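You operate a simulated robot arm through the tools that you are given. There is no shell and no other tool. Be economical: measure what you need, move in short steps, check, and stop when the job is done.

You run a simulated two-armed robot. Do the job below in one go: nothing can be reset, and whatever is moved stays where it is left.

Task
Put two scoops of carbon into the black pan with the blue scoop.
Fine: scoop back where it stood, bin lid shut again, nothing spilt. Set down upright: blue scoop.

The check looks at the end state, three seconds after you hand in, the way a careful person would. Anything else that was tipped, shoved, dropped, spilled or broken makes it a failure. A push-on lid holds only when it is set on centred and level and pressed home; a screw cap is set on level and turned clockwise until tight.

Robot
Two 6-joint arms with two-finger parallel grippers on one trunk, on a base that drives. Base frame: it is fixed to the floor where the robot stands at the start and does not move with it; the origin is under the middle of the robot, x ahead of it, y to its left, z up; the surface under the hand at the start is at about z = 800. Lengths are in mm, angles in rad, forces in N, time in s.
The left shoulder is at the start at [50, 170, 1110], the right one opposite. Each reaches about 1092 mm from its shoulder. Places, roughly: blue lidded bin [600, 100, 900]; blue scoop (7x6x19 cm) [400, 100, 800]; teal lidded bin [600, -300, 900]; white bin lid [600, -100, 900]; white lidded bin [600, -100, 900]; yellow lidded bin [600, -500, 900]; yellow scoop (7x6x19 cm) [400, -100, 800]. Payload 1.57 kg a hand.
The tool frame of a hand sits at the grasp point between the pads (the TCP): z along the fingers, y along the line on which they close. The tips reach 30 mm beyond it. The gripper opens to 80 mm. The fingers are 17 mm wide and 12 mm thick; the gripper's body (40 by 82 mm) begins 80 mm behind the TCP.
Orientation is that of the tool frame in the base frame, as a unit quaternion [w, x, y, z]. With the fingers straight down and closing along the base's y, the tool's x points along the base's -x, its y along +y and its z along -z.

Tools
- The arms move only by the tool move_arm. It takes "left_plan", "right_plan" or both (then of equal length, played together; a hand with none holds still); each is a list of rows, each a list of 7 numbers: the turn, a rotation vector about the tool's x, y, z in units of 8 degrees (1.0 is 8 degrees), then the shift along the tool's x, y, z in units of 30 mm (1.0 is 30 mm), then the closure, from 0 (fully open) to 1 (shut). In form: [[ax, ay, az, tx, ty, tz, jaw], ...]. A call has 1 to 10 rows; each row shifts and turns the commanded pose from where the row before left it, along the tool's axes as they then stand. A call with a number of a shift or a turn outside -1 to 1 is refused whole. Each row takes 0.2 s and may step no farther than 50 mm and 0.15 rad from the row before; otherwise, or with a gripper value out of range, the whole call is refused. A pose out of reach is approached as far as the arm can. The call stops where the force on the tool passes 90 N (or 10 N more than at its start, if that is more) or the arm is blocked; 0.2 s more then pass. The fingers move at their own pace (about 72 mm/s each) and stop on an object; they squeeze with about 29 N. The grip force told is the motor's: it shows also when the fingers shut on nothing. Time passes only in rows, and 0.2 s behind the last, so rows that do not move let the fingers close. It gives the time, the measured TCP pose, the force on the tool (base axes), the opening and the grip force at its end, in the units of the frame above (readings bear some noise), with the torque about the TCP (base axes, N m) and any sound that the robot's microphone picked up, and new pictures: "views" is both (left out), scene, wrist or none (wrist: the cameras of the hands that moved).
- Cameras (640 x 400 px; columns grow to the right, rows downward): "scene" is now at [34.6, -7.8, 1674.9]; the picture's right is [-0.11, -0.99, 0.00], its down [-0.79, 0.09, -0.61] and it looks along [0.61, -0.07, -0.79] (base axes); focal length 290 px, centre (320, 200). "left" rides on the left gripper at [72, 7, -122] in its tool frame; the picture's right is [-0.09, 1.00, 0.00], its down [-0.84, -0.08, -0.54] and it looks along [-0.54, -0.05, 0.84] (tool axes); focal length 238 px, centre (320, 200). "right" rides on the right gripper at [72, -7, -122] in its tool frame; the picture's right is [0.09, 1.00, 0.00], its down [-0.84, 0.08, -0.54] and it looks along [-0.54, 0.05, 0.84] (tool axes); focal length 238 px, centre (320, 200).
- lift_body(by): slides the trunk up (or, below 0, down) by that many mm; the arms and the scene camera ride with it, the base frame stays. It gives what a move gives, with no picture.
- base_move(legs): drives the robot by 1 to 6 legs, each [ahead, left, turn to the left] in mm, mm and rad, along the robot's own axes; the way and the turn of a leg run together, so that a leg with both is an arc; at most 1500 mm and 3.142 rad a leg. The arms and the cameras ride along, it lands a little off, and it stops where it bumps. It gives what a move gives, and a new picture of the scene camera.
- turn_head(pan, tilt): turns the head with the scene camera to pan (to the left, within 1.501 rad either way) and tilt (down, from -0.506 to 1.204), counted from straight ahead of the robot. It gives what a move gives, and a new picture of the scene camera.
- locate(camera, pixels): for up to 12 pixels [column, row] of the newest picture of that camera ("zoom" is the newest enlarged one), the place [x, y, z] in the base frame of the surface seen there, good to about 2 mm. No time passes.
- zoom(camera, box): a new picture of the part [left, top, right, bottom] of that camera's present view, enlarged. No time passes.
- job_done(): hands the job in; it is judged then, once.

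Go step by step. Measure first, check grasps and placings, and put right what went wrong. The budget is 80 turns and 260 pictures, counting those below and the enlarged ones. Unless the task says otherwise, let go and move clear before handing in, and close with one line.

The tools are called after "Request:" by a JSON object that holds its "api" and its "payload". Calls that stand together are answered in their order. move_arm: Moves the arms, as the interface text tells. Its arguments: {"type":"object","properties":{"left_plan":{"type":"array","items":{"type":"array","items":{"type":"number"}}},"right_plan":{"type":"array","items":{"type":"array","items":{"type":"number"}}},"views":{"type":"string","enum":["both","scene","wrist","none"]}},"required":[]} The other tools are called the same way: lift_body (by) slides the trunk up or down; base_move (legs) drives the base; turn_head (pan, tilt) turns the head that bears the scene camera; locate (camera, pixels) gives the place of the surface under pixels of a picture; zoom (camera, box) takes an enlarged picture of a part of a camera's view; job_done () hands the job in.

At the start:

```text
t: 0.0
left_tcp_pos: [811.1, 89.8, 999.7]
left_orientation: [0.0, 0.0, 1.0, -0.001]
left_force: [-0.7, -0.3, 0.1]
left_torque: [-0.02, 0.01, 0.03]
left_gripper_width: 79.9
left_finger_force: 0.0
right_tcp_pos: [484.6, -440.6, 1001.1]
right_orientation: [0.0, 0.0, 1.0, 0.0]
right_force: [0.0, -0.5, -0.1]
right_torque: [0.01, 0.0, -0.01]
right_gripper_width: 80.2
right_finger_force: 0.1
trunk travel left (down, up): [-725.0, 245.0]
robot x, y, heading: [0.2, 1.5, -0.001]
head pan, tilt: [-0.112, 0.911]
```

scene: 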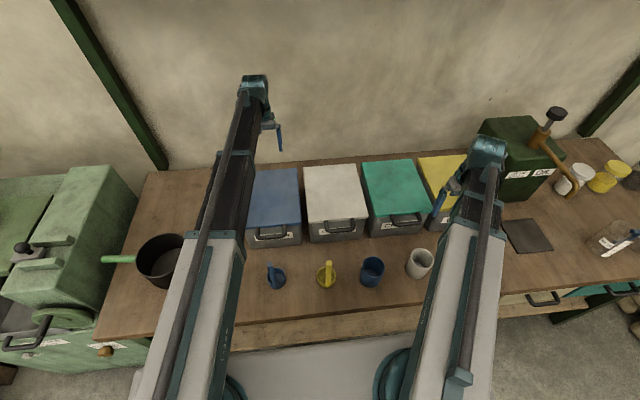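
right: 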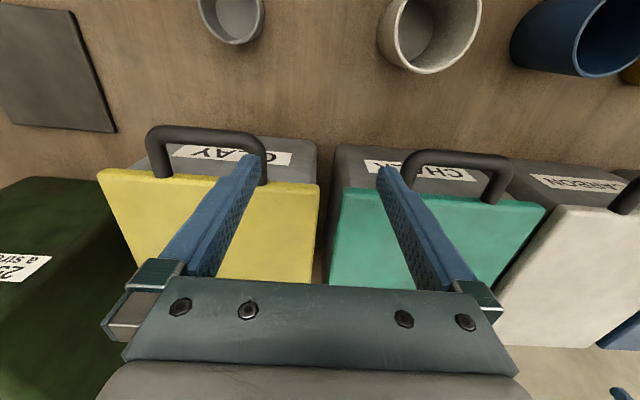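
left: 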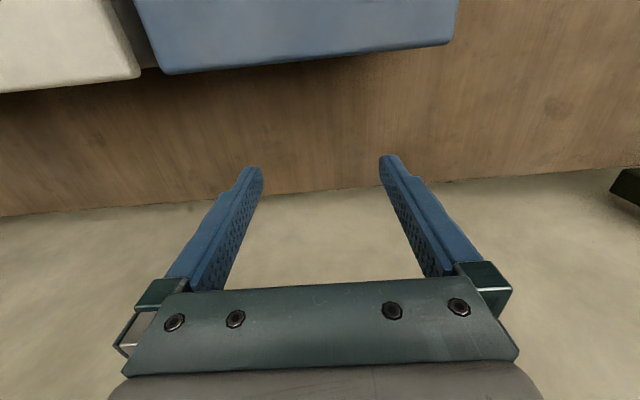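

The right wrist picture shows "..RBON" on the white bin's label at about (590,185), so the white bin seems to be carbon. I zoom in to verify the labels and the objects.

Request:
{"api": "zoom", "payload": {"camera": "scene", "box": [230, 150, 450, 300]}}

Request:
{"api": "zoom", "payload": {"camera": "scene", "box": [90, 190, 290, 320]}}

Request:
{"api": "locate", "payload": {"camera": "scene", "pixels": [[160, 262], [140, 262], [160, 236], [305, 168], [363, 168], [308, 222], [367, 218], [335, 225], [335, 192], [337, 238], [305, 242], [180, 290]]}}

```text
2.67 times, centred on (340, 225) of scene
```

zoom: 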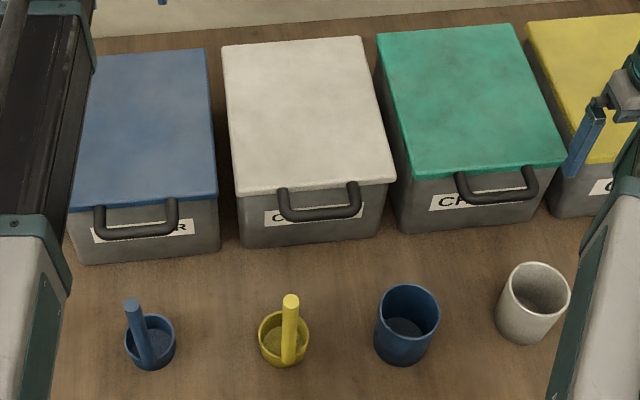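

```text
3.08 times, centred on (190, 255) of scene
```

zoom: 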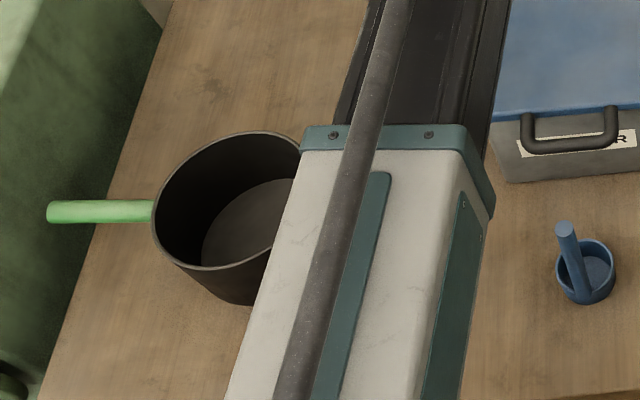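

```text
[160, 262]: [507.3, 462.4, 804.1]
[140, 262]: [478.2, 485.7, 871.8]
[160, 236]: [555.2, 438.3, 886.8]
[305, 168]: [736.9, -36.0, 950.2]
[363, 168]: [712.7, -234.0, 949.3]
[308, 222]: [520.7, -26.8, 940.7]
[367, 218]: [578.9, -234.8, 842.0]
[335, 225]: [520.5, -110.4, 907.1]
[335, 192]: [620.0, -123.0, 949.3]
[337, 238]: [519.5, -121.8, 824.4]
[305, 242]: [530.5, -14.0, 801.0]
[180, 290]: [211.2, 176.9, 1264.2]
```

The white bin is labelled C…N (carbon). Its lid has a handle at the front, and the scoops have upright handles. I bring the left hand back and up so that its wrist camera sees the scoop and the white bin.

Request:
{"api": "move_arm", "payload": {"left_plan": [[0, 0, 0, 1, 0, -0.5, 0], [0, 0, 0, 1, 0, -0.5, 0], [0, 0, 0, 1, 0, -0.5, 0], [0, 0, 0, 1, 0, -0.5, 0], [0, 0, 0, 1, 0, -0.5, 0], [0, 0, 0, 1, 0, 0, 0], [0, 0, 0, 1, 0, 0, 0], [0, 0, 0, 1, 0, 0, 0], [0, 0, 0, 1, 0, 0, 0], [0, 0, 0, 1, 0, 0, 0]], "views": "both"}}

Request:
{"api": "zoom", "payload": {"camera": "right", "box": [320, 100, 640, 300]}}

```text
t: 2.2
left_tcp_pos: [509.8, 89.6, 1000.5]
left_orientation: [0.0, 0.0, 1.0, 0.0]
left_force: [0.5, 0.0, -0.7]
left_torque: [-0.06, 0.02, -0.03]
left_gripper_width: 79.9
left_finger_force: 0.1
left hand out of reach, approached as far as the arm can: row 1, 2, 3, 4, 5
right_tcp_pos: [485.4, -440.8, 999.2]
right_orientation: [0.001, 0.001, 1.0, 0.0]
right_force: [-0.4, 0.4, -0.1]
right_torque: [-0.01, 0.0, 0.03]
right_gripper_width: 80.0
right_finger_force: 0.0
trunk travel left (down, up): [-725.0, 245.0]
robot x, y, heading: [-2.5, -0.6, 0.001]
head pan, tilt: [-0.112, 0.911]
```

scene: 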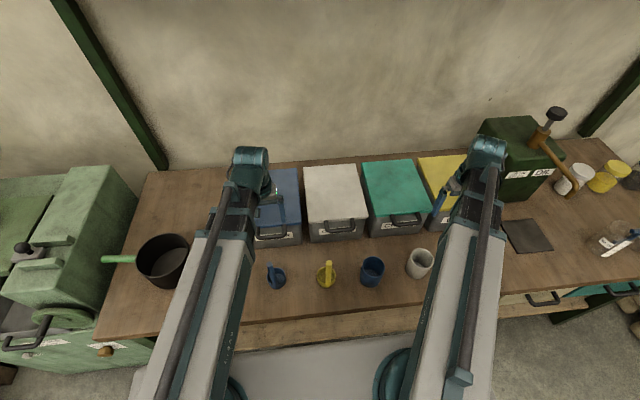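
left: 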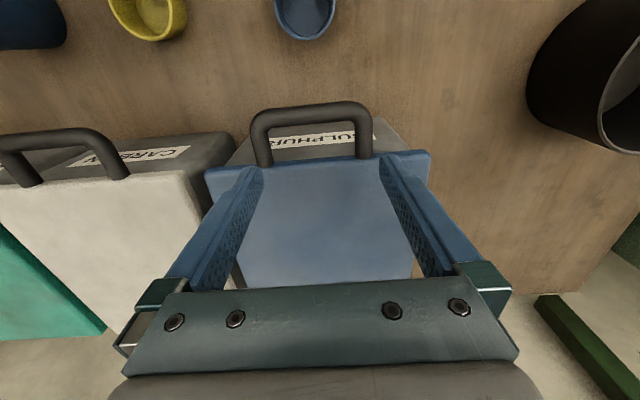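

```text
2.00 times, centred on (480, 200) of right
```

zoom: 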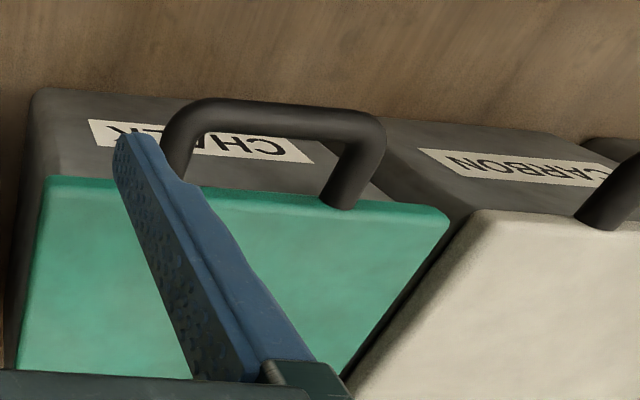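

White is confirmed as CARBON. I move the left hand further back and up to view the scoop and the bin front.

Request:
{"api": "move_arm", "payload": {"left_plan": [[0, 0, 0, 1, 0, -1, 0], [0, 0, 0, 1, 0, -1, 0], [0, 0, 0, 1, 0, -1, 0], [0, 0, 0, 1, 0, -1, 0], [0, 0, 0, 1, 0, 0, 0], [0, 0, 0, 1, 0, 0, 0]]}}

```text
t: 3.6
left_tcp_pos: [447.3, 72.3, 999.6]
left_orientation: [0.0, -0.001, 1.0, 0.0]
left_force: [-0.3, 1.1, 0.1]
left_torque: [-0.01, 0.01, 0.01]
left_gripper_width: 79.8
left_finger_force: 0.0
left hand out of reach, approached as far as the arm can: row 1, 2, 3, 4, 5, 6
right_tcp_pos: [484.8, -439.8, 999.9]
right_orientation: [0.0, 0.0, 1.0, 0.0]
right_force: [0.3, -0.2, 0.7]
right_torque: [0.05, 0.0, -0.02]
right_gripper_width: 79.7
right_finger_force: 0.1
trunk travel left (down, up): [-725.0, 245.0]
robot x, y, heading: [-3.1, 0.1, 0.0]
head pan, tilt: [-0.112, 0.911]
```

scene: 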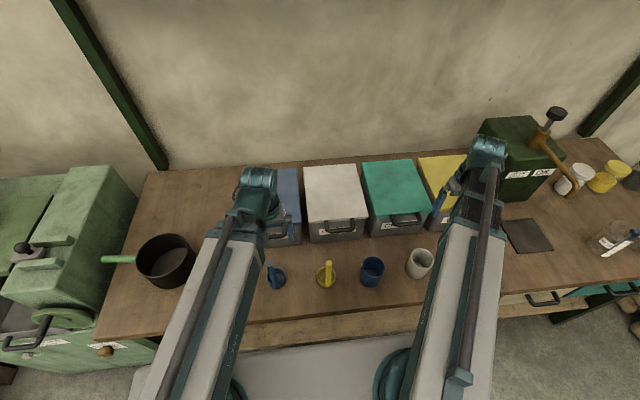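
left: 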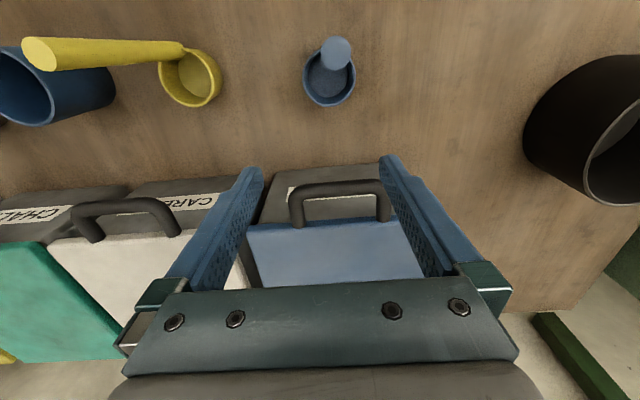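

The hand won't go above z≈1000 pointing down at this trunk height, so I raise the trunk. Then I measure the scoop at about (330,70) from above.

Request:
{"api": "lift_body", "payload": {"by": 200}}

Request:
{"api": "move_arm", "payload": {"left_plan": [[0, 0, 0, 1, 0, 0, 0], [0, 0, 0, 1, 0, 0, 0], [0, 0, 0, 0.5, 0, 0, 0]]}}

```text
t: 5.8
left_tcp_pos: [446.4, 70.6, 1200.1]
left_orientation: [-0.002, 0.0, 1.0, -0.001]
left_force: [-0.6, 0.3, -0.3]
left_torque: [0.01, -0.02, -0.03]
left_gripper_width: 80.3
left_finger_force: 0.0
right_tcp_pos: [484.8, -441.4, 1199.8]
right_orientation: [-0.001, 0.0, 1.0, 0.0]
right_force: [-0.5, 0.3, 0.5]
right_torque: [0.02, 0.04, 0.03]
right_gripper_width: 80.2
right_finger_force: 0.1
trunk travel left (down, up): [-925.0, 45.0]
robot x, y, heading: [-2.2, -1.1, -0.005]
head pan, tilt: [-0.112, 0.911]
```

```text
t: 6.6
left_tcp_pos: [442.9, 59.5, 1199.6]
left_orientation: [0.001, -0.001, 1.0, 0.0]
left_force: [-0.3, 0.2, 0.4]
left_torque: [-0.02, 0.01, 0.02]
left_gripper_width: 80.1
left_finger_force: 0.0
left hand out of reach, approached as far as the arm can: row 1, 2, 3
right_tcp_pos: [484.2, -441.5, 1200.9]
right_orientation: [0.0, -0.001, 1.0, 0.0]
right_force: [-0.6, -0.1, 0.2]
right_torque: [-0.01, 0.01, 0.01]
right_gripper_width: 80.2
right_finger_force: 0.0
trunk travel left (down, up): [-925.0, 45.0]
robot x, y, heading: [-4.6, 3.5, -0.003]
head pan, tilt: [-0.112, 0.911]
```

scene: 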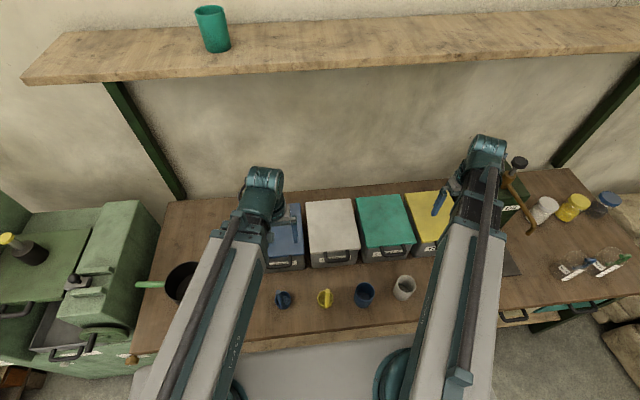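
left: 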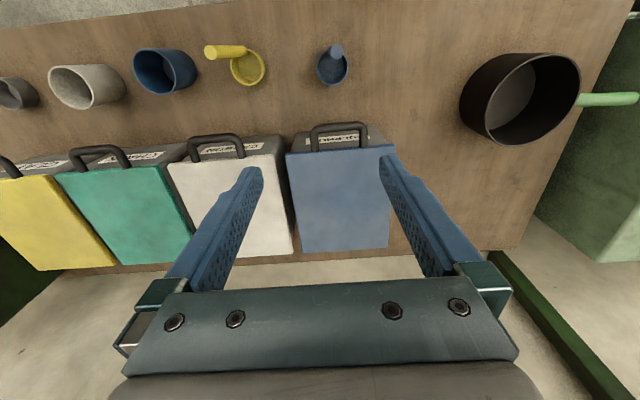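

Good overview. I measure the scoop, pan, bin, shelf.

Request:
{"api": "locate", "payload": {"camera": "left", "pixels": [[335, 50], [333, 58], [334, 80], [319, 65], [346, 66], [333, 52], [490, 100], [520, 142], [560, 60], [464, 85], [580, 85], [512, 92]]}}

Request:
{"api": "zoom", "payload": {"camera": "left", "box": [280, 20, 400, 95]}}

Request:
{"api": "zoom", "payload": {"camera": "left", "box": [140, 110, 300, 210]}}

Request:
{"api": "locate", "payload": {"camera": "scene", "pixels": [[300, 67], [300, 57], [280, 205], [307, 202], [354, 199], [310, 248], [356, 246], [322, 258], [349, 257], [281, 296], [290, 298], [283, 308]]}}

```text
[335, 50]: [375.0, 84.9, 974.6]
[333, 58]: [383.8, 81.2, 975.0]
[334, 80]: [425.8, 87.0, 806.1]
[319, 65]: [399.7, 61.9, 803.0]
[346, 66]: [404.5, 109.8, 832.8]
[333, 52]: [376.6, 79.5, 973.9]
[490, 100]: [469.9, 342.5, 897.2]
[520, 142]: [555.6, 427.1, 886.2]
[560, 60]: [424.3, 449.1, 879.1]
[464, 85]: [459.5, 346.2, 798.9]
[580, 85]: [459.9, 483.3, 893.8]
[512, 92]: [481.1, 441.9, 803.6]
```

```text
5.33 times, centred on (340, 58) of left
```

zoom: 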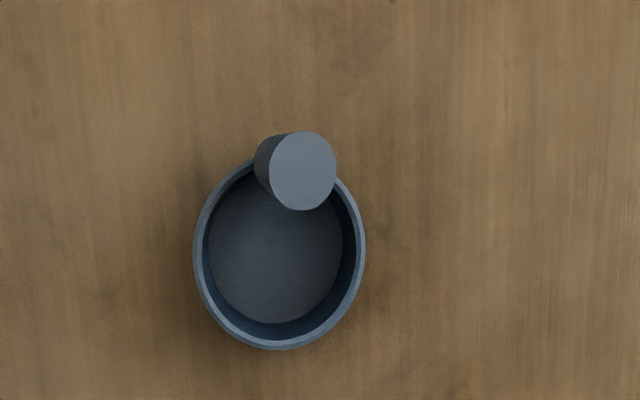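

```text
4.00 times, centred on (220, 160) of left
```

zoom: 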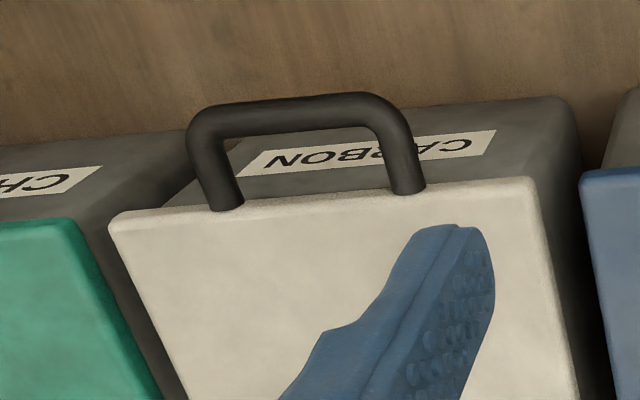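

```text
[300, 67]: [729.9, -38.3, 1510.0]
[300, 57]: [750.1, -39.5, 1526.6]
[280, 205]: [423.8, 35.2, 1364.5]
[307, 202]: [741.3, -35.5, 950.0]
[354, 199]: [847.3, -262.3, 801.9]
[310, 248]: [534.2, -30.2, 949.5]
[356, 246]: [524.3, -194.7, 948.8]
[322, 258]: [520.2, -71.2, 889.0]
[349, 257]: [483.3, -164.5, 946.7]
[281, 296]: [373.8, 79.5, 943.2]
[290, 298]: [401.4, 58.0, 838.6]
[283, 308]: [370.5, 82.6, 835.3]
```

The lid is hinged at the rear with a bar handle at x≈483. I measure that bar precisely in the latest enlarged picture.

Request:
{"api": "locate", "payload": {"camera": "zoom", "pixels": [[290, 101], [290, 120], [195, 125], [385, 105], [225, 190], [408, 175], [320, 210], [120, 222], [530, 190], [215, 110], [375, 97]]}}

Request:
{"api": "zoom", "payload": {"camera": "scene", "box": [260, 180, 400, 280]}}

```text
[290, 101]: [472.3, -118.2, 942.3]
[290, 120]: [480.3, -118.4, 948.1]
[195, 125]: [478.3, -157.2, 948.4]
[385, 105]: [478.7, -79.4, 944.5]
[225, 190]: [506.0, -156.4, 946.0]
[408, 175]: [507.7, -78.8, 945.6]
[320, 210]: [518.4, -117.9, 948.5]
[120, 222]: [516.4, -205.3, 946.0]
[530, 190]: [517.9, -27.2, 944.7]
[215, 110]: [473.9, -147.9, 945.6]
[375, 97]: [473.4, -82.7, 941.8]
```

```text
4.00 times, centred on (330, 230) of scene
```

zoom: 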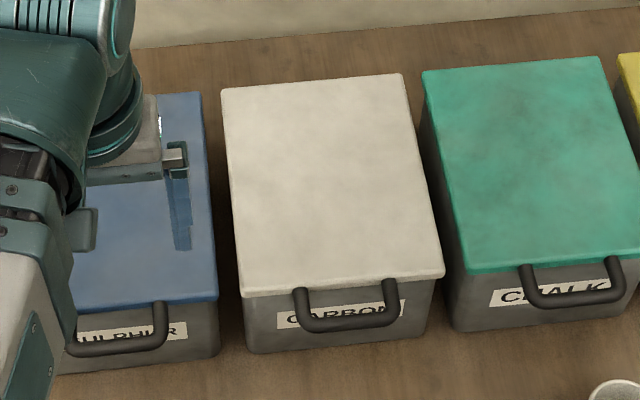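

The bar centre is at about (478,-118,942), 12 mm thick, with ~30 mm of gap behind it. I bring the right hand over it and move the left one aside.

Request:
{"api": "move_arm", "payload": {"right_plan": [[0, 0, 0, 0, 1, 0, 0.3], [0, 0, 0, 0, 1, 0, 0.3], [0, 0, 0, 0, 1, 0, 0.5], [0, 0, 0, 0, 1, 0, 0.5], [0, 0, 0, 0, 1, 0, 0.5], [0, 0, 0, 0, 1, 0, 0.5], [0, 0, 0, 0, 1, 0, 0.5], [0, 0, 0, 0, 1, 0, 0.5], [0, 0, 0, 0, 1, 0, 0.5], [0, 0, 0, 0, 1, 0, 0.5]], "left_plan": [[0, 0, 0, 0, 1, 0, 0], [0, 0, 0, 0, 1, 0, 0], [0, 0, 0, 0, 1, 0, 0], [0, 0, 0, 0, 1, 0, 0], [0, 0, 0, 0, 1, 0, 0], [0, 0, 0, 0, 1, 0, 0], [0, 0, 0, 0, 0, 0, 0], [0, 0, 0, 0, 0, 0, 0], [0, 0, 0, 0, 0, 0, 0], [0, 0, 0, 0, 0, 0, 0]], "views": "none"}}

Request:
{"api": "move_arm", "payload": {"right_plan": [[0, 0, -1, 0, 0, 0, 0.5], [0, 0, -1, 0, 0, 0, 0.5], [0, 0, -1, 0, 0, 0, 0.5], [0, 0, -1, 0, 0, 0, 0.5], [0, 0, -1, 0, 0, 0, 0.5], [0, 0, -1, 0, 0, 0, 0.5], [0, 0, -1, 0, 0, 0, 0.5], [0, 0, -1, 0, 0, 0, 0.5], [0, 0, -1, 0, 0, 0, 0.5], [0, 0, -1, 0, 0, 0, 0.5]]}}

```text
t: 8.8
left_tcp_pos: [458.2, 239.0, 1200.0]
left_orientation: [0.0, -0.001, 1.0, 0.0]
left_force: [1.4, -0.2, -0.4]
left_torque: [-0.01, 0.02, 0.01]
left_gripper_width: 80.0
left_finger_force: 0.1
left hand out of reach, approached as far as the arm can: row 1, 2, 4
right_tcp_pos: [484.3, -139.2, 1199.7]
right_orientation: [0.0, -0.001, 1.0, -0.001]
right_force: [0.2, -0.9, -0.2]
right_torque: [0.01, -0.04, 0.01]
right_gripper_width: 40.0
right_finger_force: 0.1
trunk travel left (down, up): [-925.0, 45.0]
robot x, y, heading: [1.4, 1.7, 0.001]
head pan, tilt: [-0.112, 0.911]
```

```text
t: 11.0
left_tcp_pos: [457.7, 237.8, 1199.1]
left_orientation: [0.0, 0.0, 1.0, -0.002]
left_force: [-0.1, -0.4, 0.2]
left_torque: [0.01, -0.01, -0.01]
left_gripper_width: 80.2
left_finger_force: 0.0
right_tcp_pos: [484.1, -139.7, 1200.0]
right_orientation: [0.001, -0.644, 0.765, 0.0]
right_force: [-0.8, 0.6, 0.4]
right_torque: [-0.02, -0.04, -0.02]
right_gripper_width: 40.1
right_finger_force: 0.0
trunk travel left (down, up): [-925.0, 45.0]
robot x, y, heading: [3.4, -4.6, 0.001]
head pan, tilt: [-0.112, 0.911]
```

scene: 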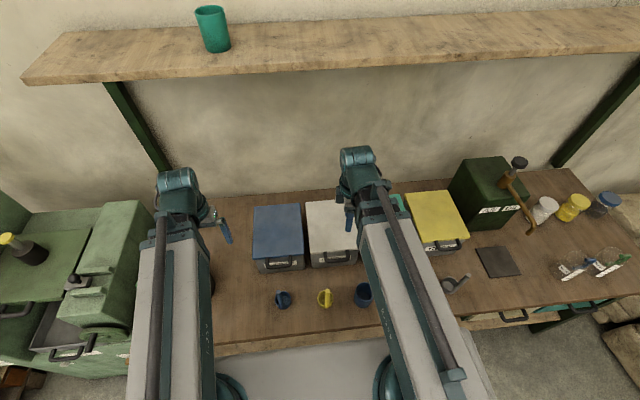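
right: 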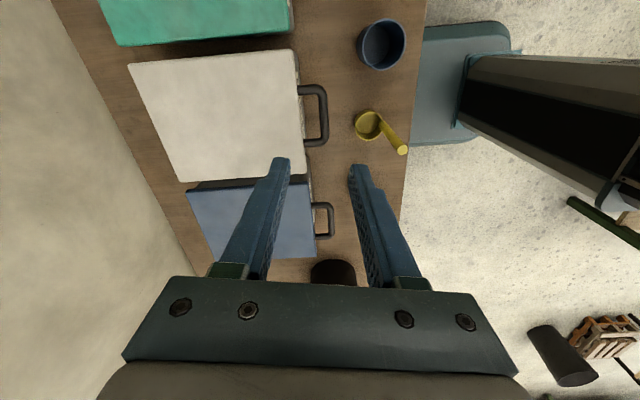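

The yaw reached 80°. I finish it, centre over the bar, narrow the jaws and descend to just above.

Request:
{"api": "move_arm", "payload": {"right_plan": [[0, 0, -1, 0, 0, 0, 0.6], [0, 0, -0.25, -0.72, 0.2, 0, 0.6], [0, 0, 0, 0, 0, 1, 0.6], [0, 0, 0, 0, 0, 1, 0.6], [0, 0, 0, 0, 0, 1, 0.6], [0, 0, 0, 0, 0, 1, 0.6], [0, 0, 0, 0, 0, 1, 0.6], [0, 0, 0, 0, 0, 1, 0.6]]}}

```text
t: 12.8
left_tcp_pos: [458.1, 238.5, 1199.7]
left_orientation: [0.0, 0.0, 1.0, -0.001]
left_force: [0.5, 0.9, 0.7]
left_torque: [0.04, 0.03, 0.0]
left_gripper_width: 80.0
left_finger_force: 0.0
right_tcp_pos: [480.3, -119.6, 1200.0]
right_orientation: [0.001, 0.707, -0.707, 0.0]
right_force: [0.3, -0.6, -0.5]
right_torque: [0.04, 0.02, 0.02]
right_gripper_width: 32.0
right_finger_force: 0.0
right hand out of reach, approached as far as the arm can: row 3, 4, 5, 6, 7, 8
trunk travel left (down, up): [-925.0, 45.0]
robot x, y, heading: [-1.7, 4.9, 0.005]
head pan, tilt: [-0.112, 0.911]
```

scene: 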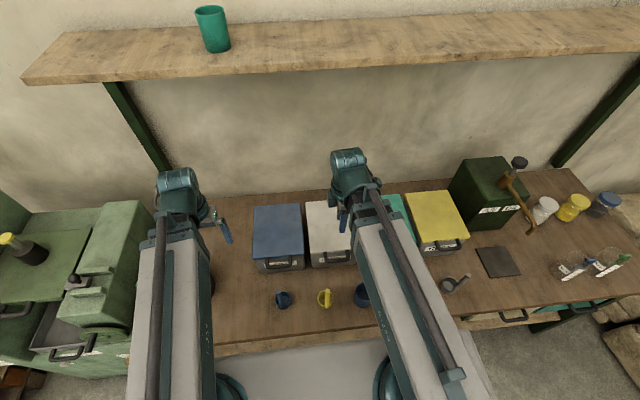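
right: 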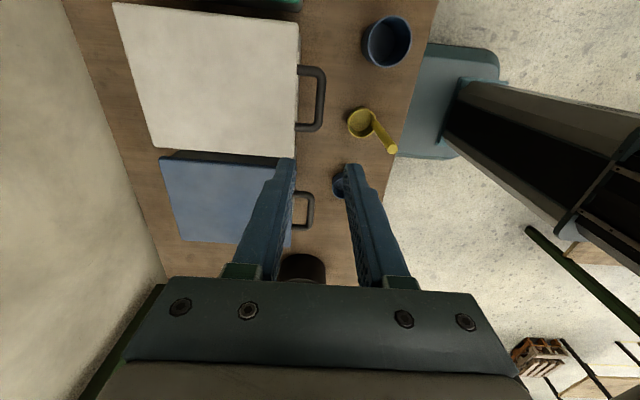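

The hand did not go down: vertical motion with a straight-down hand seems impossible by the arm itself (it looks telescopic), so the trunk sets height. I test this with a small motion of the left hand: one row down, then a pitch.

Request:
{"api": "move_arm", "payload": {"left_plan": [[0, 0, 0, 0, 0, 1, 0], [0, 0, 0, 0, 0, 1, 0]], "views": "none"}}

Request:
{"api": "move_arm", "payload": {"left_plan": [[0, -1, 0, 0, 0, 0, 0], [0, -1, 0, 0, 0, 0, 0], [0, -1, 0, 0, 0, 0, 0]], "views": "none"}}

```text
t: 13.4
left_tcp_pos: [458.0, 238.1, 1200.0]
left_orientation: [-0.001, 0.0, 1.0, -0.001]
left_force: [0.3, -0.3, -0.5]
left_torque: [-0.02, 0.0, 0.01]
left_gripper_width: 80.1
left_finger_force: 0.0
left hand out of reach, approached as far as the arm can: row 1, 2
right_tcp_pos: [479.5, -119.4, 1199.9]
right_orientation: [0.0, -0.706, 0.708, 0.0]
right_force: [0.1, 0.6, 0.2]
right_torque: [0.02, -0.03, 0.0]
right_gripper_width: 32.1
right_finger_force: 0.1
trunk travel left (down, up): [-925.0, 45.0]
robot x, y, heading: [1.8, -1.4, -0.001]
head pan, tilt: [-0.112, 0.911]
```

```text
t: 14.2
left_tcp_pos: [538.2, 253.7, 1219.1]
left_orientation: [0.207, 0.001, 0.978, -0.001]
left_force: [-0.5, -0.1, -0.5]
left_torque: [0.01, -0.02, -0.03]
left_gripper_width: 80.2
left_finger_force: 0.1
left hand out of reach, approached as far as the arm can: row 1, 2, 3
right_tcp_pos: [479.5, -118.5, 1199.3]
right_orientation: [0.001, 0.707, -0.707, 0.0]
right_force: [-0.3, -0.3, 0.4]
right_torque: [0.0, 0.01, 0.01]
right_gripper_width: 31.9
right_finger_force: 0.1
trunk travel left (down, up): [-925.0, 45.0]
robot x, y, heading: [1.1, 0.5, -0.0]
head pan, tilt: [-0.112, 0.911]
```

Confirmed: wrist height is fixed by the trunk (wrist ≈220 mm above a straight-down TCP), while pitch and planar motion are free, with a minimum reach of ~400 mm. I back the base 150 mm so the scoop and the lid bar are within range.

Request:
{"api": "base_move", "payload": {"legs": [[-150, 0, 0]]}}

```text
t: 15.6
left_tcp_pos: [385.7, 254.0, 1218.8]
left_orientation: [0.207, 0.0, 0.978, -0.001]
left_force: [-1.6, -0.7, 0.4]
left_torque: [0.0, -0.05, 0.0]
left_gripper_width: 80.1
left_finger_force: 0.1
right_tcp_pos: [327.2, -120.1, 1199.0]
right_orientation: [-0.002, 0.708, -0.707, 0.001]
right_force: [-0.7, 0.0, -0.1]
right_torque: [-0.03, -0.01, 0.0]
right_gripper_width: 31.9
right_finger_force: 0.0
trunk travel left (down, up): [-925.0, 45.0]
robot x, y, heading: [-151.3, 1.2, -0.003]
head pan, tilt: [-0.112, 0.911]
```

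scene: 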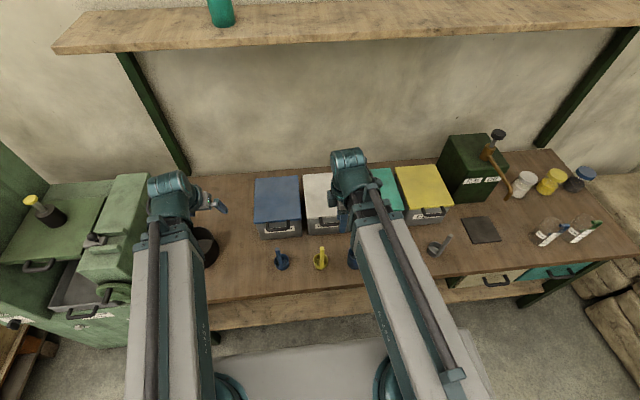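

The base moved back 150 mm. I move the right hand forward 150 mm over the bar, then check its place before lowering.

Request:
{"api": "move_arm", "payload": {"right_plan": [[0, 0, 0, 0, -1, 0, 0.6], [0, 0, 0, 0, -1, 0, 0.6], [0, 0, 0, 0, -1, 0, 0.6], [0, 0, 0, 0, -1, 0, 0.6], [0, 0, 0, 0, -1, 0, 0.6]], "views": "none"}}

Request:
{"api": "lift_body", "payload": {"by": -190}}

Request:
{"api": "zoom", "payload": {"camera": "right", "box": [220, 100, 420, 225]}}

Request:
{"api": "zoom", "payload": {"camera": "scene", "box": [220, 150, 440, 288]}}

```text
t: 16.8
left_tcp_pos: [388.7, 252.5, 1218.8]
left_orientation: [0.206, 0.0, 0.979, -0.001]
left_force: [0.8, 0.0, 0.0]
left_torque: [0.05, 0.01, 0.01]
left_gripper_width: 79.8
left_finger_force: 0.1
right_tcp_pos: [480.5, -118.1, 1200.6]
right_orientation: [0.0, 0.708, -0.707, 0.001]
right_force: [0.4, 0.2, -0.9]
right_torque: [-0.01, -0.02, -0.01]
right_gripper_width: 32.0
right_finger_force: 0.0
trunk travel left (down, up): [-925.0, 45.0]
robot x, y, heading: [-146.5, -1.7, 0.001]
head pan, tilt: [-0.112, 0.911]
```

```text
t: 18.8
left_tcp_pos: [386.9, 253.7, 1027.5]
left_orientation: [0.207, 0.001, 0.978, -0.001]
left_force: [0.1, -0.3, -0.3]
left_torque: [0.02, -0.05, 0.01]
left_gripper_width: 79.6
left_finger_force: 0.0
right_tcp_pos: [479.4, -118.6, 1010.3]
right_orientation: [0.0, -0.707, 0.707, 0.0]
right_force: [-0.7, 0.0, 0.4]
right_torque: [0.03, 0.04, -0.01]
right_gripper_width: 31.9
right_finger_force: 0.0
trunk travel left (down, up): [-735.0, 235.0]
robot x, y, heading: [-150.5, 1.5, -0.006]
head pan, tilt: [-0.112, 0.911]
```

```text
3.20 times, centred on (320, 162) of right
```

zoom: 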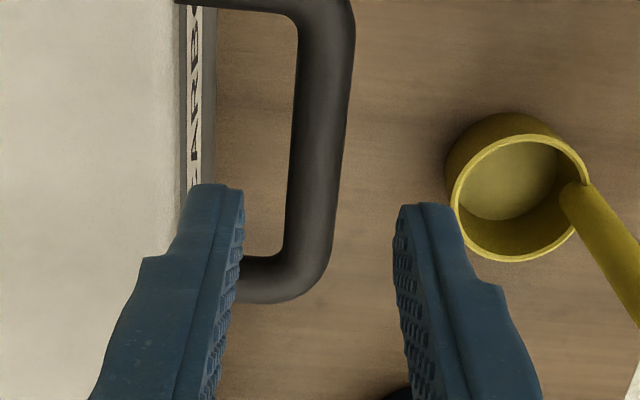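

```text
2.90 times, centred on (330, 219) of scene
```

zoom: 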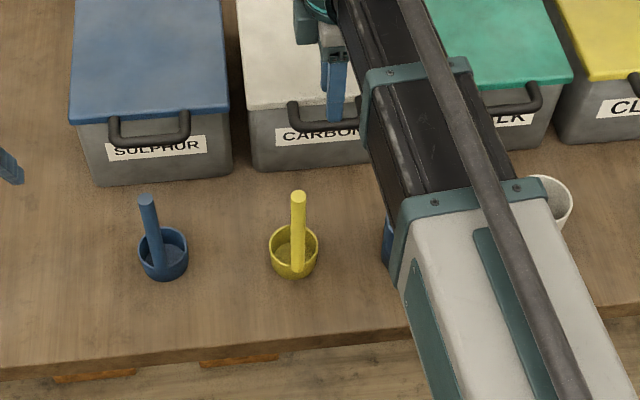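

The fingers straddle the bar, with one going behind it and one in front. I lower 60 mm and close on it.

Request:
{"api": "lift_body", "payload": {"by": -60}}

Request:
{"api": "move_arm", "payload": {"right_plan": [[0, 0, 0, 0, 0, 0, 1], [0, 0, 0, 0, 0, 0, 1], [0, 0, 0, 0, 0, 0, 1]]}}

```text
t: 19.8
left_tcp_pos: [386.7, 255.0, 967.6]
left_orientation: [0.205, 0.0, 0.979, -0.001]
left_force: [0.3, -0.5, -0.4]
left_torque: [0.0, -0.05, 0.01]
left_gripper_width: 80.1
left_finger_force: 0.0
right_tcp_pos: [478.8, -118.6, 950.3]
right_orientation: [0.001, -0.707, 0.707, 0.001]
right_force: [-0.4, -0.3, -0.7]
right_torque: [-0.04, 0.02, 0.02]
right_gripper_width: 32.2
right_finger_force: 0.2
trunk travel left (down, up): [-675.0, 295.0]
robot x, y, heading: [-152.7, -2.0, -0.004]
head pan, tilt: [-0.112, 0.911]
```

```text
t: 20.6
left_tcp_pos: [388.2, 253.2, 968.5]
left_orientation: [0.206, 0.0, 0.978, -0.001]
left_force: [0.5, 0.1, 0.3]
left_torque: [0.04, 0.0, 0.0]
left_gripper_width: 80.3
left_finger_force: 0.0
right_tcp_pos: [479.5, -118.6, 949.3]
right_orientation: [0.0, -0.707, 0.707, 0.0]
right_force: [7.7, -0.3, 3.4]
right_torque: [0.0, -0.1, 0.01]
right_gripper_width: 13.9
right_finger_force: 29.3
trunk travel left (down, up): [-675.0, 295.0]
robot x, y, heading: [-149.4, -1.3, -0.001]
head pan, tilt: [-0.112, 0.911]
```

scene: 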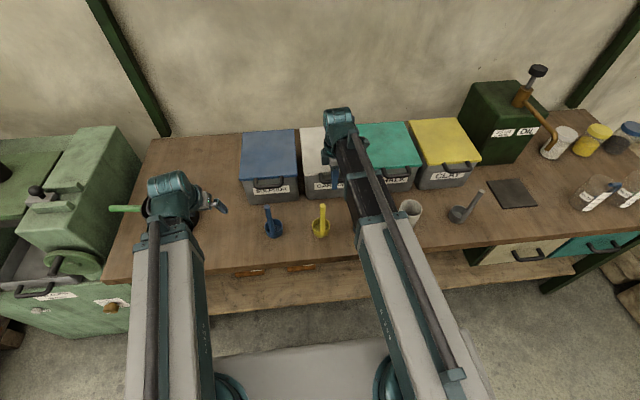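
right: 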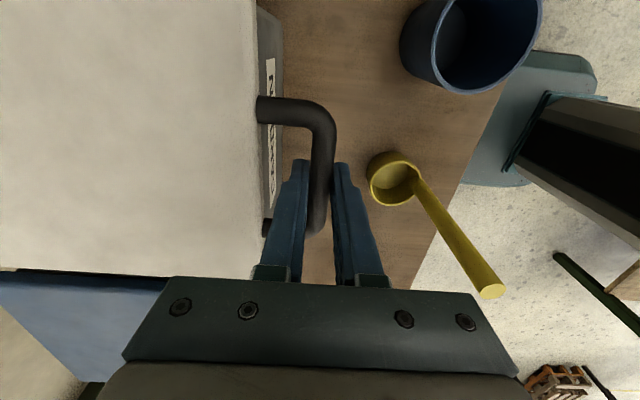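

The bar is firmly held (13.9 mm). I start opening: pitch forward along the lid's arc.

Request:
{"api": "move_arm", "payload": {"right_plan": [[1, 0, 0, 0, 0, -0.07, 1], [1, 0, 0, 0, -0.05, -0.21, 1], [1, 0, 0, 0, -0.14, -0.32, 1], [1, 0, 0, 0, -0.27, -0.4, 1], [1, 0, 0, 0, -0.44, -0.43, 1]]}}

```text
t: 21.8
left_tcp_pos: [383.7, 253.2, 969.5]
left_orientation: [0.207, 0.0, 0.978, -0.001]
left_force: [-0.9, -0.8, -0.2]
left_torque: [-0.01, 0.03, -0.01]
left_gripper_width: 79.9
left_finger_force: 0.0
right_tcp_pos: [481.7, -119.4, 1003.1]
right_orientation: [-0.241, 0.665, -0.664, 0.241]
right_force: [-35.3, 1.5, 5.8]
right_torque: [0.02, 0.29, 0.0]
right_gripper_width: 13.9
right_finger_force: 30.2
trunk travel left (down, up): [-675.0, 295.0]
robot x, y, heading: [-151.9, -0.5, 0.001]
head pan, tilt: [-0.112, 0.911]
```

scene: 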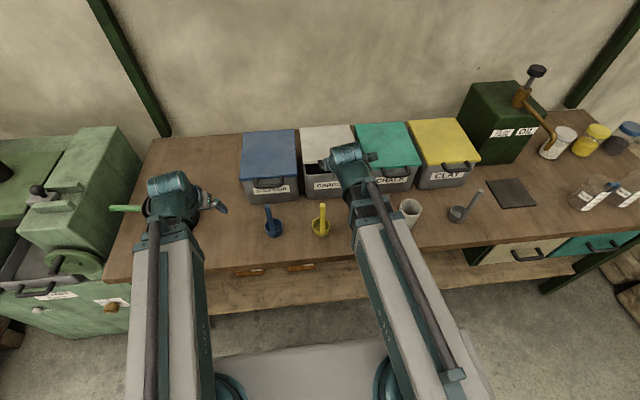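
right: 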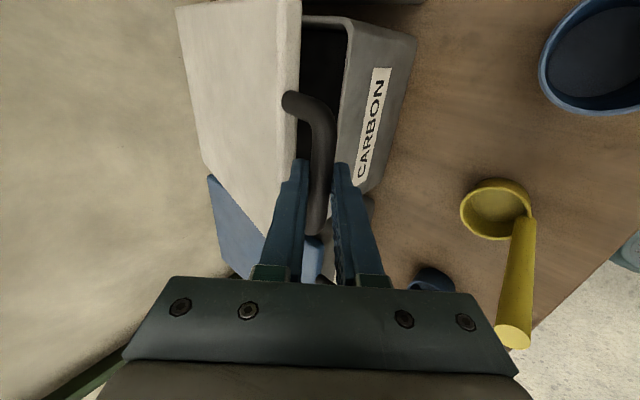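

The lid is hinged and opening. There is −35 N along x, so I'm pushing slightly too far forward; I continue with a little less advance.

Request:
{"api": "move_arm", "payload": {"right_plan": [[1, 0, 0, 0, -0.56, -0.47, 1], [1, 0, 0, 0, -0.75, -0.36, 1], [1, 0, 0, 0, -0.93, -0.17, 1]], "views": "scene"}}

```text
t: 22.6
left_tcp_pos: [388.7, 254.6, 967.9]
left_orientation: [0.206, 0.0, 0.978, -0.001]
left_force: [-0.1, -0.1, 0.0]
left_torque: [0.0, 0.0, 0.02]
left_gripper_width: 79.9
left_finger_force: 0.0
right_tcp_pos: [513.4, -120.3, 1073.0]
right_orientation: [-0.375, 0.6, -0.6, 0.374]
right_force: [3.1, 0.9, -4.0]
right_torque: [-0.1, 0.15, -0.29]
right_gripper_width: 13.7
right_finger_force: 29.8
trunk travel left (down, up): [-675.0, 295.0]
robot x, y, heading: [-146.9, -2.8, 0.0]
head pan, tilt: [-0.112, 0.911]
```

scene: 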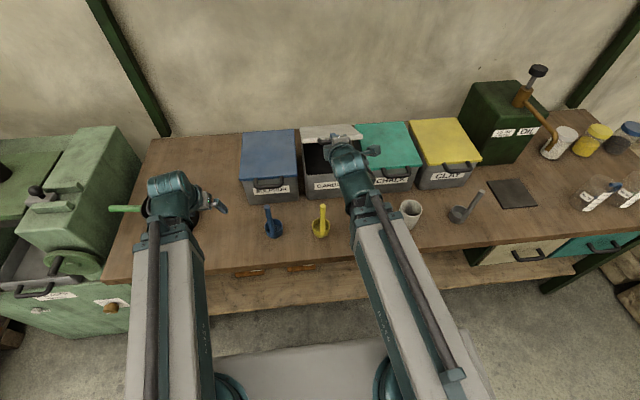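

Forces are small now. I continue along the arc.

Request:
{"api": "move_arm", "payload": {"right_plan": [[0.5, 0, 0, 0, -0.54, 0.07, 1], [0.5, 0, 0, 0, -0.54, 0.09, 1], [0.5, 0, 0, 0, -0.57, 0.24, 1], [0.5, 0, 0, 0, -0.57, 0.28, 1], [0.5, 0, 0, 0, -0.56, 0.48, 1], [0.5, 0, 0, 0, -0.56, 0.52, 1]], "views": "scene"}}

```text
t: 24.0
left_tcp_pos: [389.2, 253.0, 968.2]
left_orientation: [0.205, 0.0, 0.979, -0.002]
left_force: [0.5, 0.6, -0.7]
left_torque: [-0.01, 0.0, 0.0]
left_gripper_width: 79.8
left_finger_force: 0.1
right_tcp_pos: [589.2, -118.3, 1160.2]
right_orientation: [-0.491, 0.509, -0.508, 0.491]
right_force: [8.0, -1.9, -13.5]
right_torque: [-0.11, 0.24, -0.49]
right_gripper_width: 13.6
right_finger_force: 29.8
right hand out of reach, approached as far as the arm can: row 5
trunk travel left (down, up): [-675.0, 295.0]
robot x, y, heading: [-150.0, 1.7, -0.004]
head pan, tilt: [-0.112, 0.911]
```

scene: 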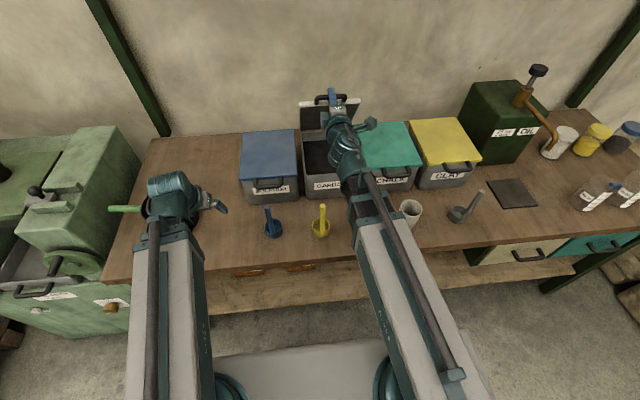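

The lid is at about 56°. I continue to near vertical, with small pitch and forward movement.

Request:
{"api": "move_arm", "payload": {"right_plan": [[0.26, 0, 0, 0, -0.26, 0.5, 1], [0.26, 0, 0, 0, -0.26, 0.5, 1], [0.26, 0, 0, 0, -0.26, 0.57, 1], [0.26, 0, 0, 0, -0.26, 0.7, 1], [0.2, 0, 0, 0, -0.2, 0.73, 1], [0.13, 0, 0, 0, -0.1, 0.67, 1], [0.06, 0, 0, 0, 0, 0.6, 1]], "views": "scene"}}

```text
t: 25.6
left_tcp_pos: [390.8, 253.3, 966.8]
left_orientation: [0.205, 0.0, 0.979, 0.0]
left_force: [0.8, -0.3, 0.3]
left_torque: [0.03, 0.03, 0.0]
left_gripper_width: 79.9
left_finger_force: 0.1
right_tcp_pos: [716.9, -119.2, 1201.3]
right_orientation: [0.538, -0.462, 0.459, -0.536]
right_force: [2.4, -6.4, -44.7]
right_torque: [-0.03, 0.73, -0.41]
right_gripper_width: 13.5
right_finger_force: 30.1
right hand out of reach, approached as far as the arm can: row 6
trunk travel left (down, up): [-675.0, 295.0]
robot x, y, heading: [-148.9, 1.3, -0.003]
head pan, tilt: [-0.112, 0.911]
```

scene: 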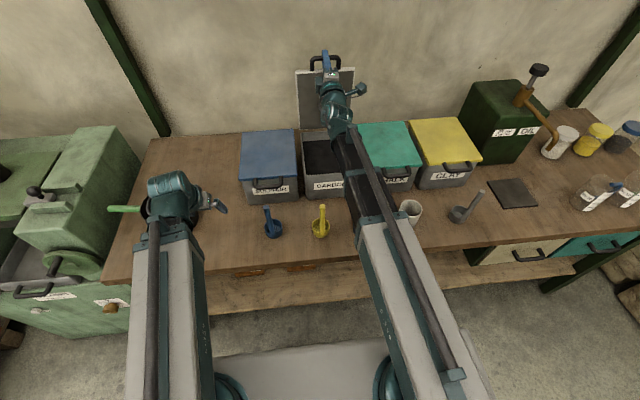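

Fz is −45 N, so the hand is slightly too high near the top of the arc. I ease the pitch and push past vertical.

Request:
{"api": "move_arm", "payload": {"right_plan": [[-0.12, 0, 0, 0, 0.1, 0.4, 1], [-0.03, 0, 0, 0, 0, 0.7, 1], [-0.08, 0, 0, 0, 0.1, 0.7, 1]], "views": "scene"}}

Request:
{"api": "zoom", "payload": {"camera": "scene", "box": [240, 40, 420, 220]}}

```text
t: 26.4
left_tcp_pos: [388.8, 254.5, 967.5]
left_orientation: [0.205, -0.001, 0.979, -0.001]
left_force: [0.4, -0.5, 0.3]
left_torque: [0.03, -0.03, -0.01]
left_gripper_width: 80.2
left_finger_force: 0.1
right_tcp_pos: [767.3, -119.0, 1197.7]
right_orientation: [0.533, -0.465, 0.466, -0.531]
right_force: [-1.4, -0.2, -18.1]
right_torque: [-0.03, 0.22, 0.14]
right_gripper_width: 13.7
right_finger_force: 30.1
right hand out of reach, approached as far as the arm can: row 1, 2
trunk travel left (down, up): [-675.0, 295.0]
robot x, y, heading: [-151.2, 0.6, -0.002]
head pan, tilt: [-0.112, 0.911]
```

scene: 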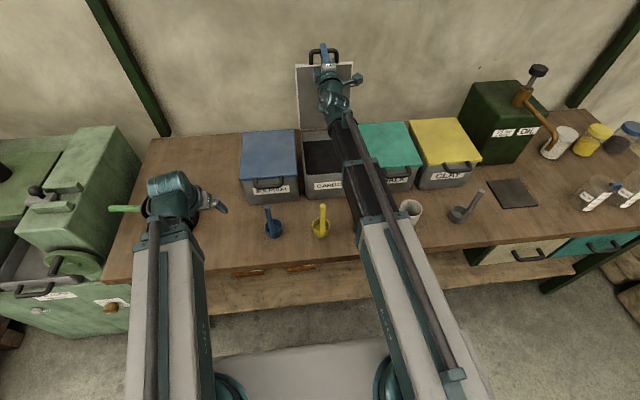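

```text
2.22 times, centred on (330, 130) of scene
```

zoom: 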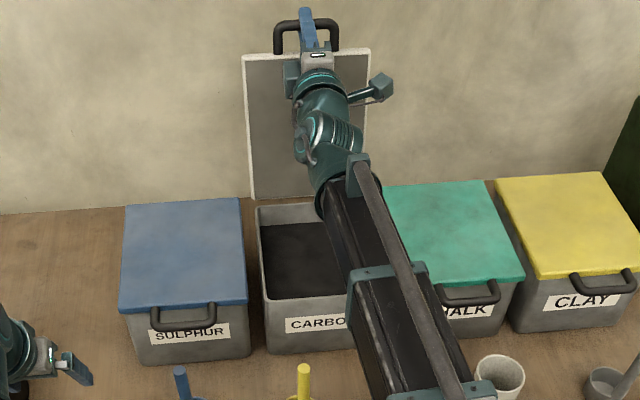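

The lid is just past vertical. I push further, looking for the stop.

Request:
{"api": "move_arm", "payload": {"right_plan": [[-0.15, 0, 0, 0, 0.15, 0.6, 1], [-0.15, 0, 0, 0, 0.15, 0.6, 1]], "views": "none"}}

Request:
{"api": "locate", "payload": {"camera": "scene", "pixels": [[300, 75], [302, 120], [350, 75], [325, 165], [312, 160], [318, 148], [318, 178], [304, 150], [340, 190], [314, 185], [321, 140]]}}

```text
t: 27.0
left_tcp_pos: [388.2, 253.7, 969.1]
left_orientation: [0.206, 0.0, 0.979, -0.001]
left_force: [0.1, 0.2, -0.7]
left_torque: [-0.03, -0.01, -0.02]
left_gripper_width: 80.1
left_finger_force: 0.1
right_tcp_pos: [801.5, -119.2, 1191.4]
right_orientation: [-0.523, 0.475, -0.476, 0.524]
right_force: [-10.4, -0.7, -3.2]
right_torque: [-0.02, 0.07, 0.14]
right_gripper_width: 13.6
right_finger_force: 30.3
right hand out of reach, approached as far as the arm can: row 1
trunk travel left (down, up): [-675.0, 295.0]
robot x, y, heading: [-148.6, -3.3, -0.004]
head pan, tilt: [-0.112, 0.911]
```

```text
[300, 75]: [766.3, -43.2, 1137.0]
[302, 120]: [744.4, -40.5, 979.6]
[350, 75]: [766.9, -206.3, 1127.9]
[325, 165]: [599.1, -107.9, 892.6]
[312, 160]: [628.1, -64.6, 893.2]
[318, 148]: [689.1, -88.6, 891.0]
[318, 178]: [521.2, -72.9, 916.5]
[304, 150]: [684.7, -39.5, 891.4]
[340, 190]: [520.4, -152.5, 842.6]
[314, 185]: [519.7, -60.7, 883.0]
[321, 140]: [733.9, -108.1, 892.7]
```

The carbon surface is at z≈892 and the rim at ~935. The lid is at ~105°. I open the jaws slightly to see whether it stays.

Request:
{"api": "move_arm", "payload": {"right_plan": [[0, 0, 0, 0, 0, 0, 0.6], [0, 0, 0, 0, 0, 0, 0.6], [0, 0, 0, 0, 0, 0, 0.6], [0, 0, 0, 0, 0, 0, 0.6]], "views": "both"}}

Request:
{"api": "zoom", "payload": {"camera": "scene", "box": [240, 40, 420, 220]}}

Request:
{"api": "locate", "payload": {"camera": "scene", "pixels": [[300, 75], [302, 120], [350, 75]]}}

```text
t: 28.0
left_tcp_pos: [387.8, 252.7, 968.3]
left_orientation: [0.206, 0.0, 0.979, -0.001]
left_force: [0.4, -0.1, -0.6]
left_torque: [0.0, -0.02, -0.01]
left_gripper_width: 79.9
left_finger_force: 0.1
right_tcp_pos: [803.3, -119.2, 1191.0]
right_orientation: [-0.523, 0.476, -0.477, 0.523]
right_force: [-0.2, 0.2, 0.4]
right_torque: [-0.01, -0.01, 0.04]
right_gripper_width: 31.9
right_finger_force: 0.0
trunk travel left (down, up): [-675.0, 295.0]
robot x, y, heading: [-148.5, 0.4, -0.005]
head pan, tilt: [-0.112, 0.911]
```

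scene: 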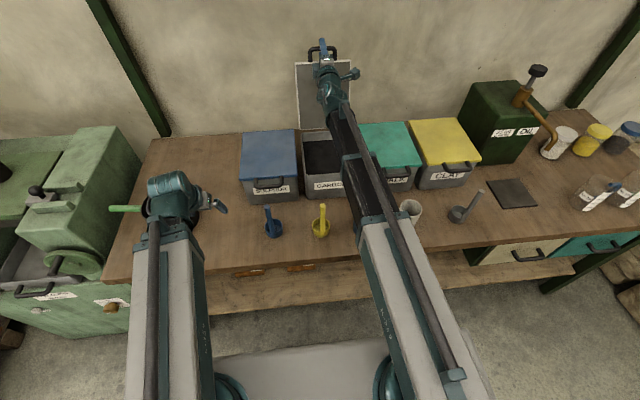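
right: 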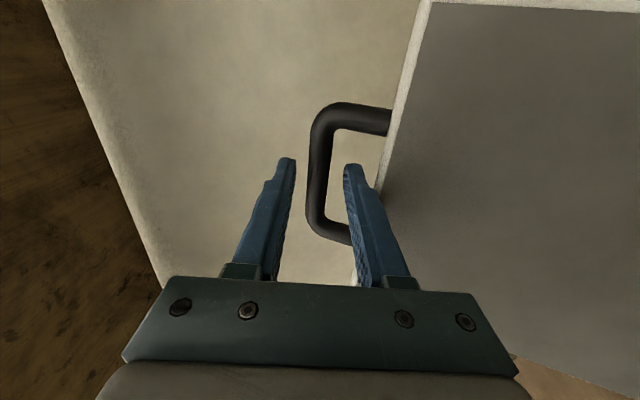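

```text
2.22 times, centred on (330, 130) of scene
```

zoom: 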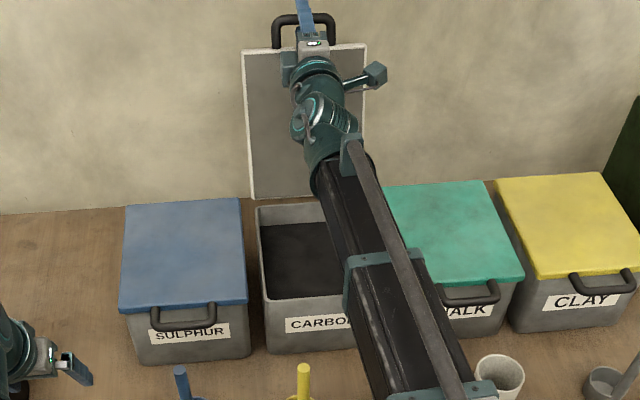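

```text
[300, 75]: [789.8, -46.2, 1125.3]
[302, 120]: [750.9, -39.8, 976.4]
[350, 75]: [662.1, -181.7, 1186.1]
```

The lid stays at ~104° with zero force. I back the right hand out, watching that the lid doesn't follow.

Request:
{"api": "move_arm", "payload": {"right_plan": [[0, 0, 0, 0, 0, -0.5, 0.5], [0, 0, 0, 0, 0, -0.5, 0.5], [0, 0, 0, 0, 0, -1, 0.5], [0, 0, 0, 0, 0, -1, 0.5], [0, 0, 0, 0, 0, -1, 0.5], [0, 0, 0, 0, 0, -1, 0.5], [0, 0, 0, 0, 0, -1, 0.5], [0, 0, 0, 0, 0, -1, 0.5]], "views": "scene"}}

Request:
{"api": "locate", "payload": {"camera": "scene", "pixels": [[300, 75], [302, 120], [325, 48], [325, 150], [270, 207], [322, 206]]}}

```text
t: 29.8
left_tcp_pos: [386.5, 253.4, 968.0]
left_orientation: [0.206, 0.0, 0.979, 0.0]
left_force: [-0.8, 1.0, -0.3]
left_torque: [-0.02, 0.02, 0.04]
left_gripper_width: 79.9
left_finger_force: 0.1
right_tcp_pos: [592.9, -119.3, 1189.6]
right_orientation: [0.522, -0.478, 0.476, -0.522]
right_force: [0.6, -0.2, -0.7]
right_torque: [0.04, 0.03, -0.02]
right_gripper_width: 39.9
right_finger_force: 0.1
right hand out of reach, approached as far as the arm can: row 4, 6, 7
trunk travel left (down, up): [-675.0, 295.0]
robot x, y, heading: [-152.7, 3.0, 0.003]
head pan, tilt: [-0.112, 0.911]
```

scene: 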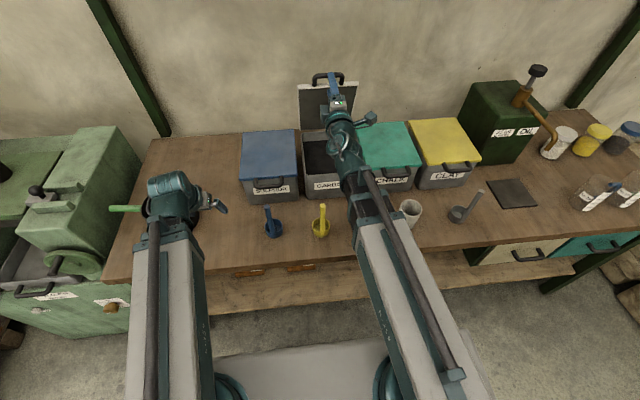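

```text
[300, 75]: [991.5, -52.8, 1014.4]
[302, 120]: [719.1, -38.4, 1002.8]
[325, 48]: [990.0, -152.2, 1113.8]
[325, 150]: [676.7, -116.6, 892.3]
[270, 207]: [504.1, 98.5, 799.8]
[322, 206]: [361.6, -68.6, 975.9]
```

The lid top now appears at row ~83, lower than before, so it may be following. I check it.

Request:
{"api": "zoom", "payload": {"camera": "scene", "box": [250, 50, 410, 210]}}

Request:
{"api": "locate", "payload": {"camera": "scene", "pixels": [[303, 92], [303, 108], [304, 124], [315, 80], [354, 86], [320, 76]]}}

```text
2.50 times, centred on (330, 130) of scene
```

zoom: 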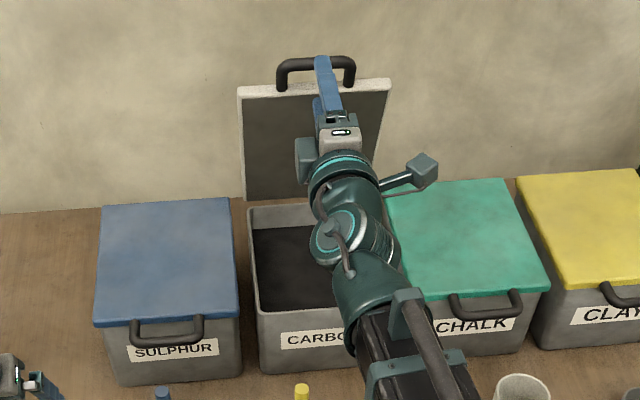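

```text
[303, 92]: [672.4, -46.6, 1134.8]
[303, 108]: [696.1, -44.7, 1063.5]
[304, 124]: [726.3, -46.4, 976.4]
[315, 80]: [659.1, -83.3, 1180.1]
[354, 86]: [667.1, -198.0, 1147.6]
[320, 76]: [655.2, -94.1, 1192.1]
```

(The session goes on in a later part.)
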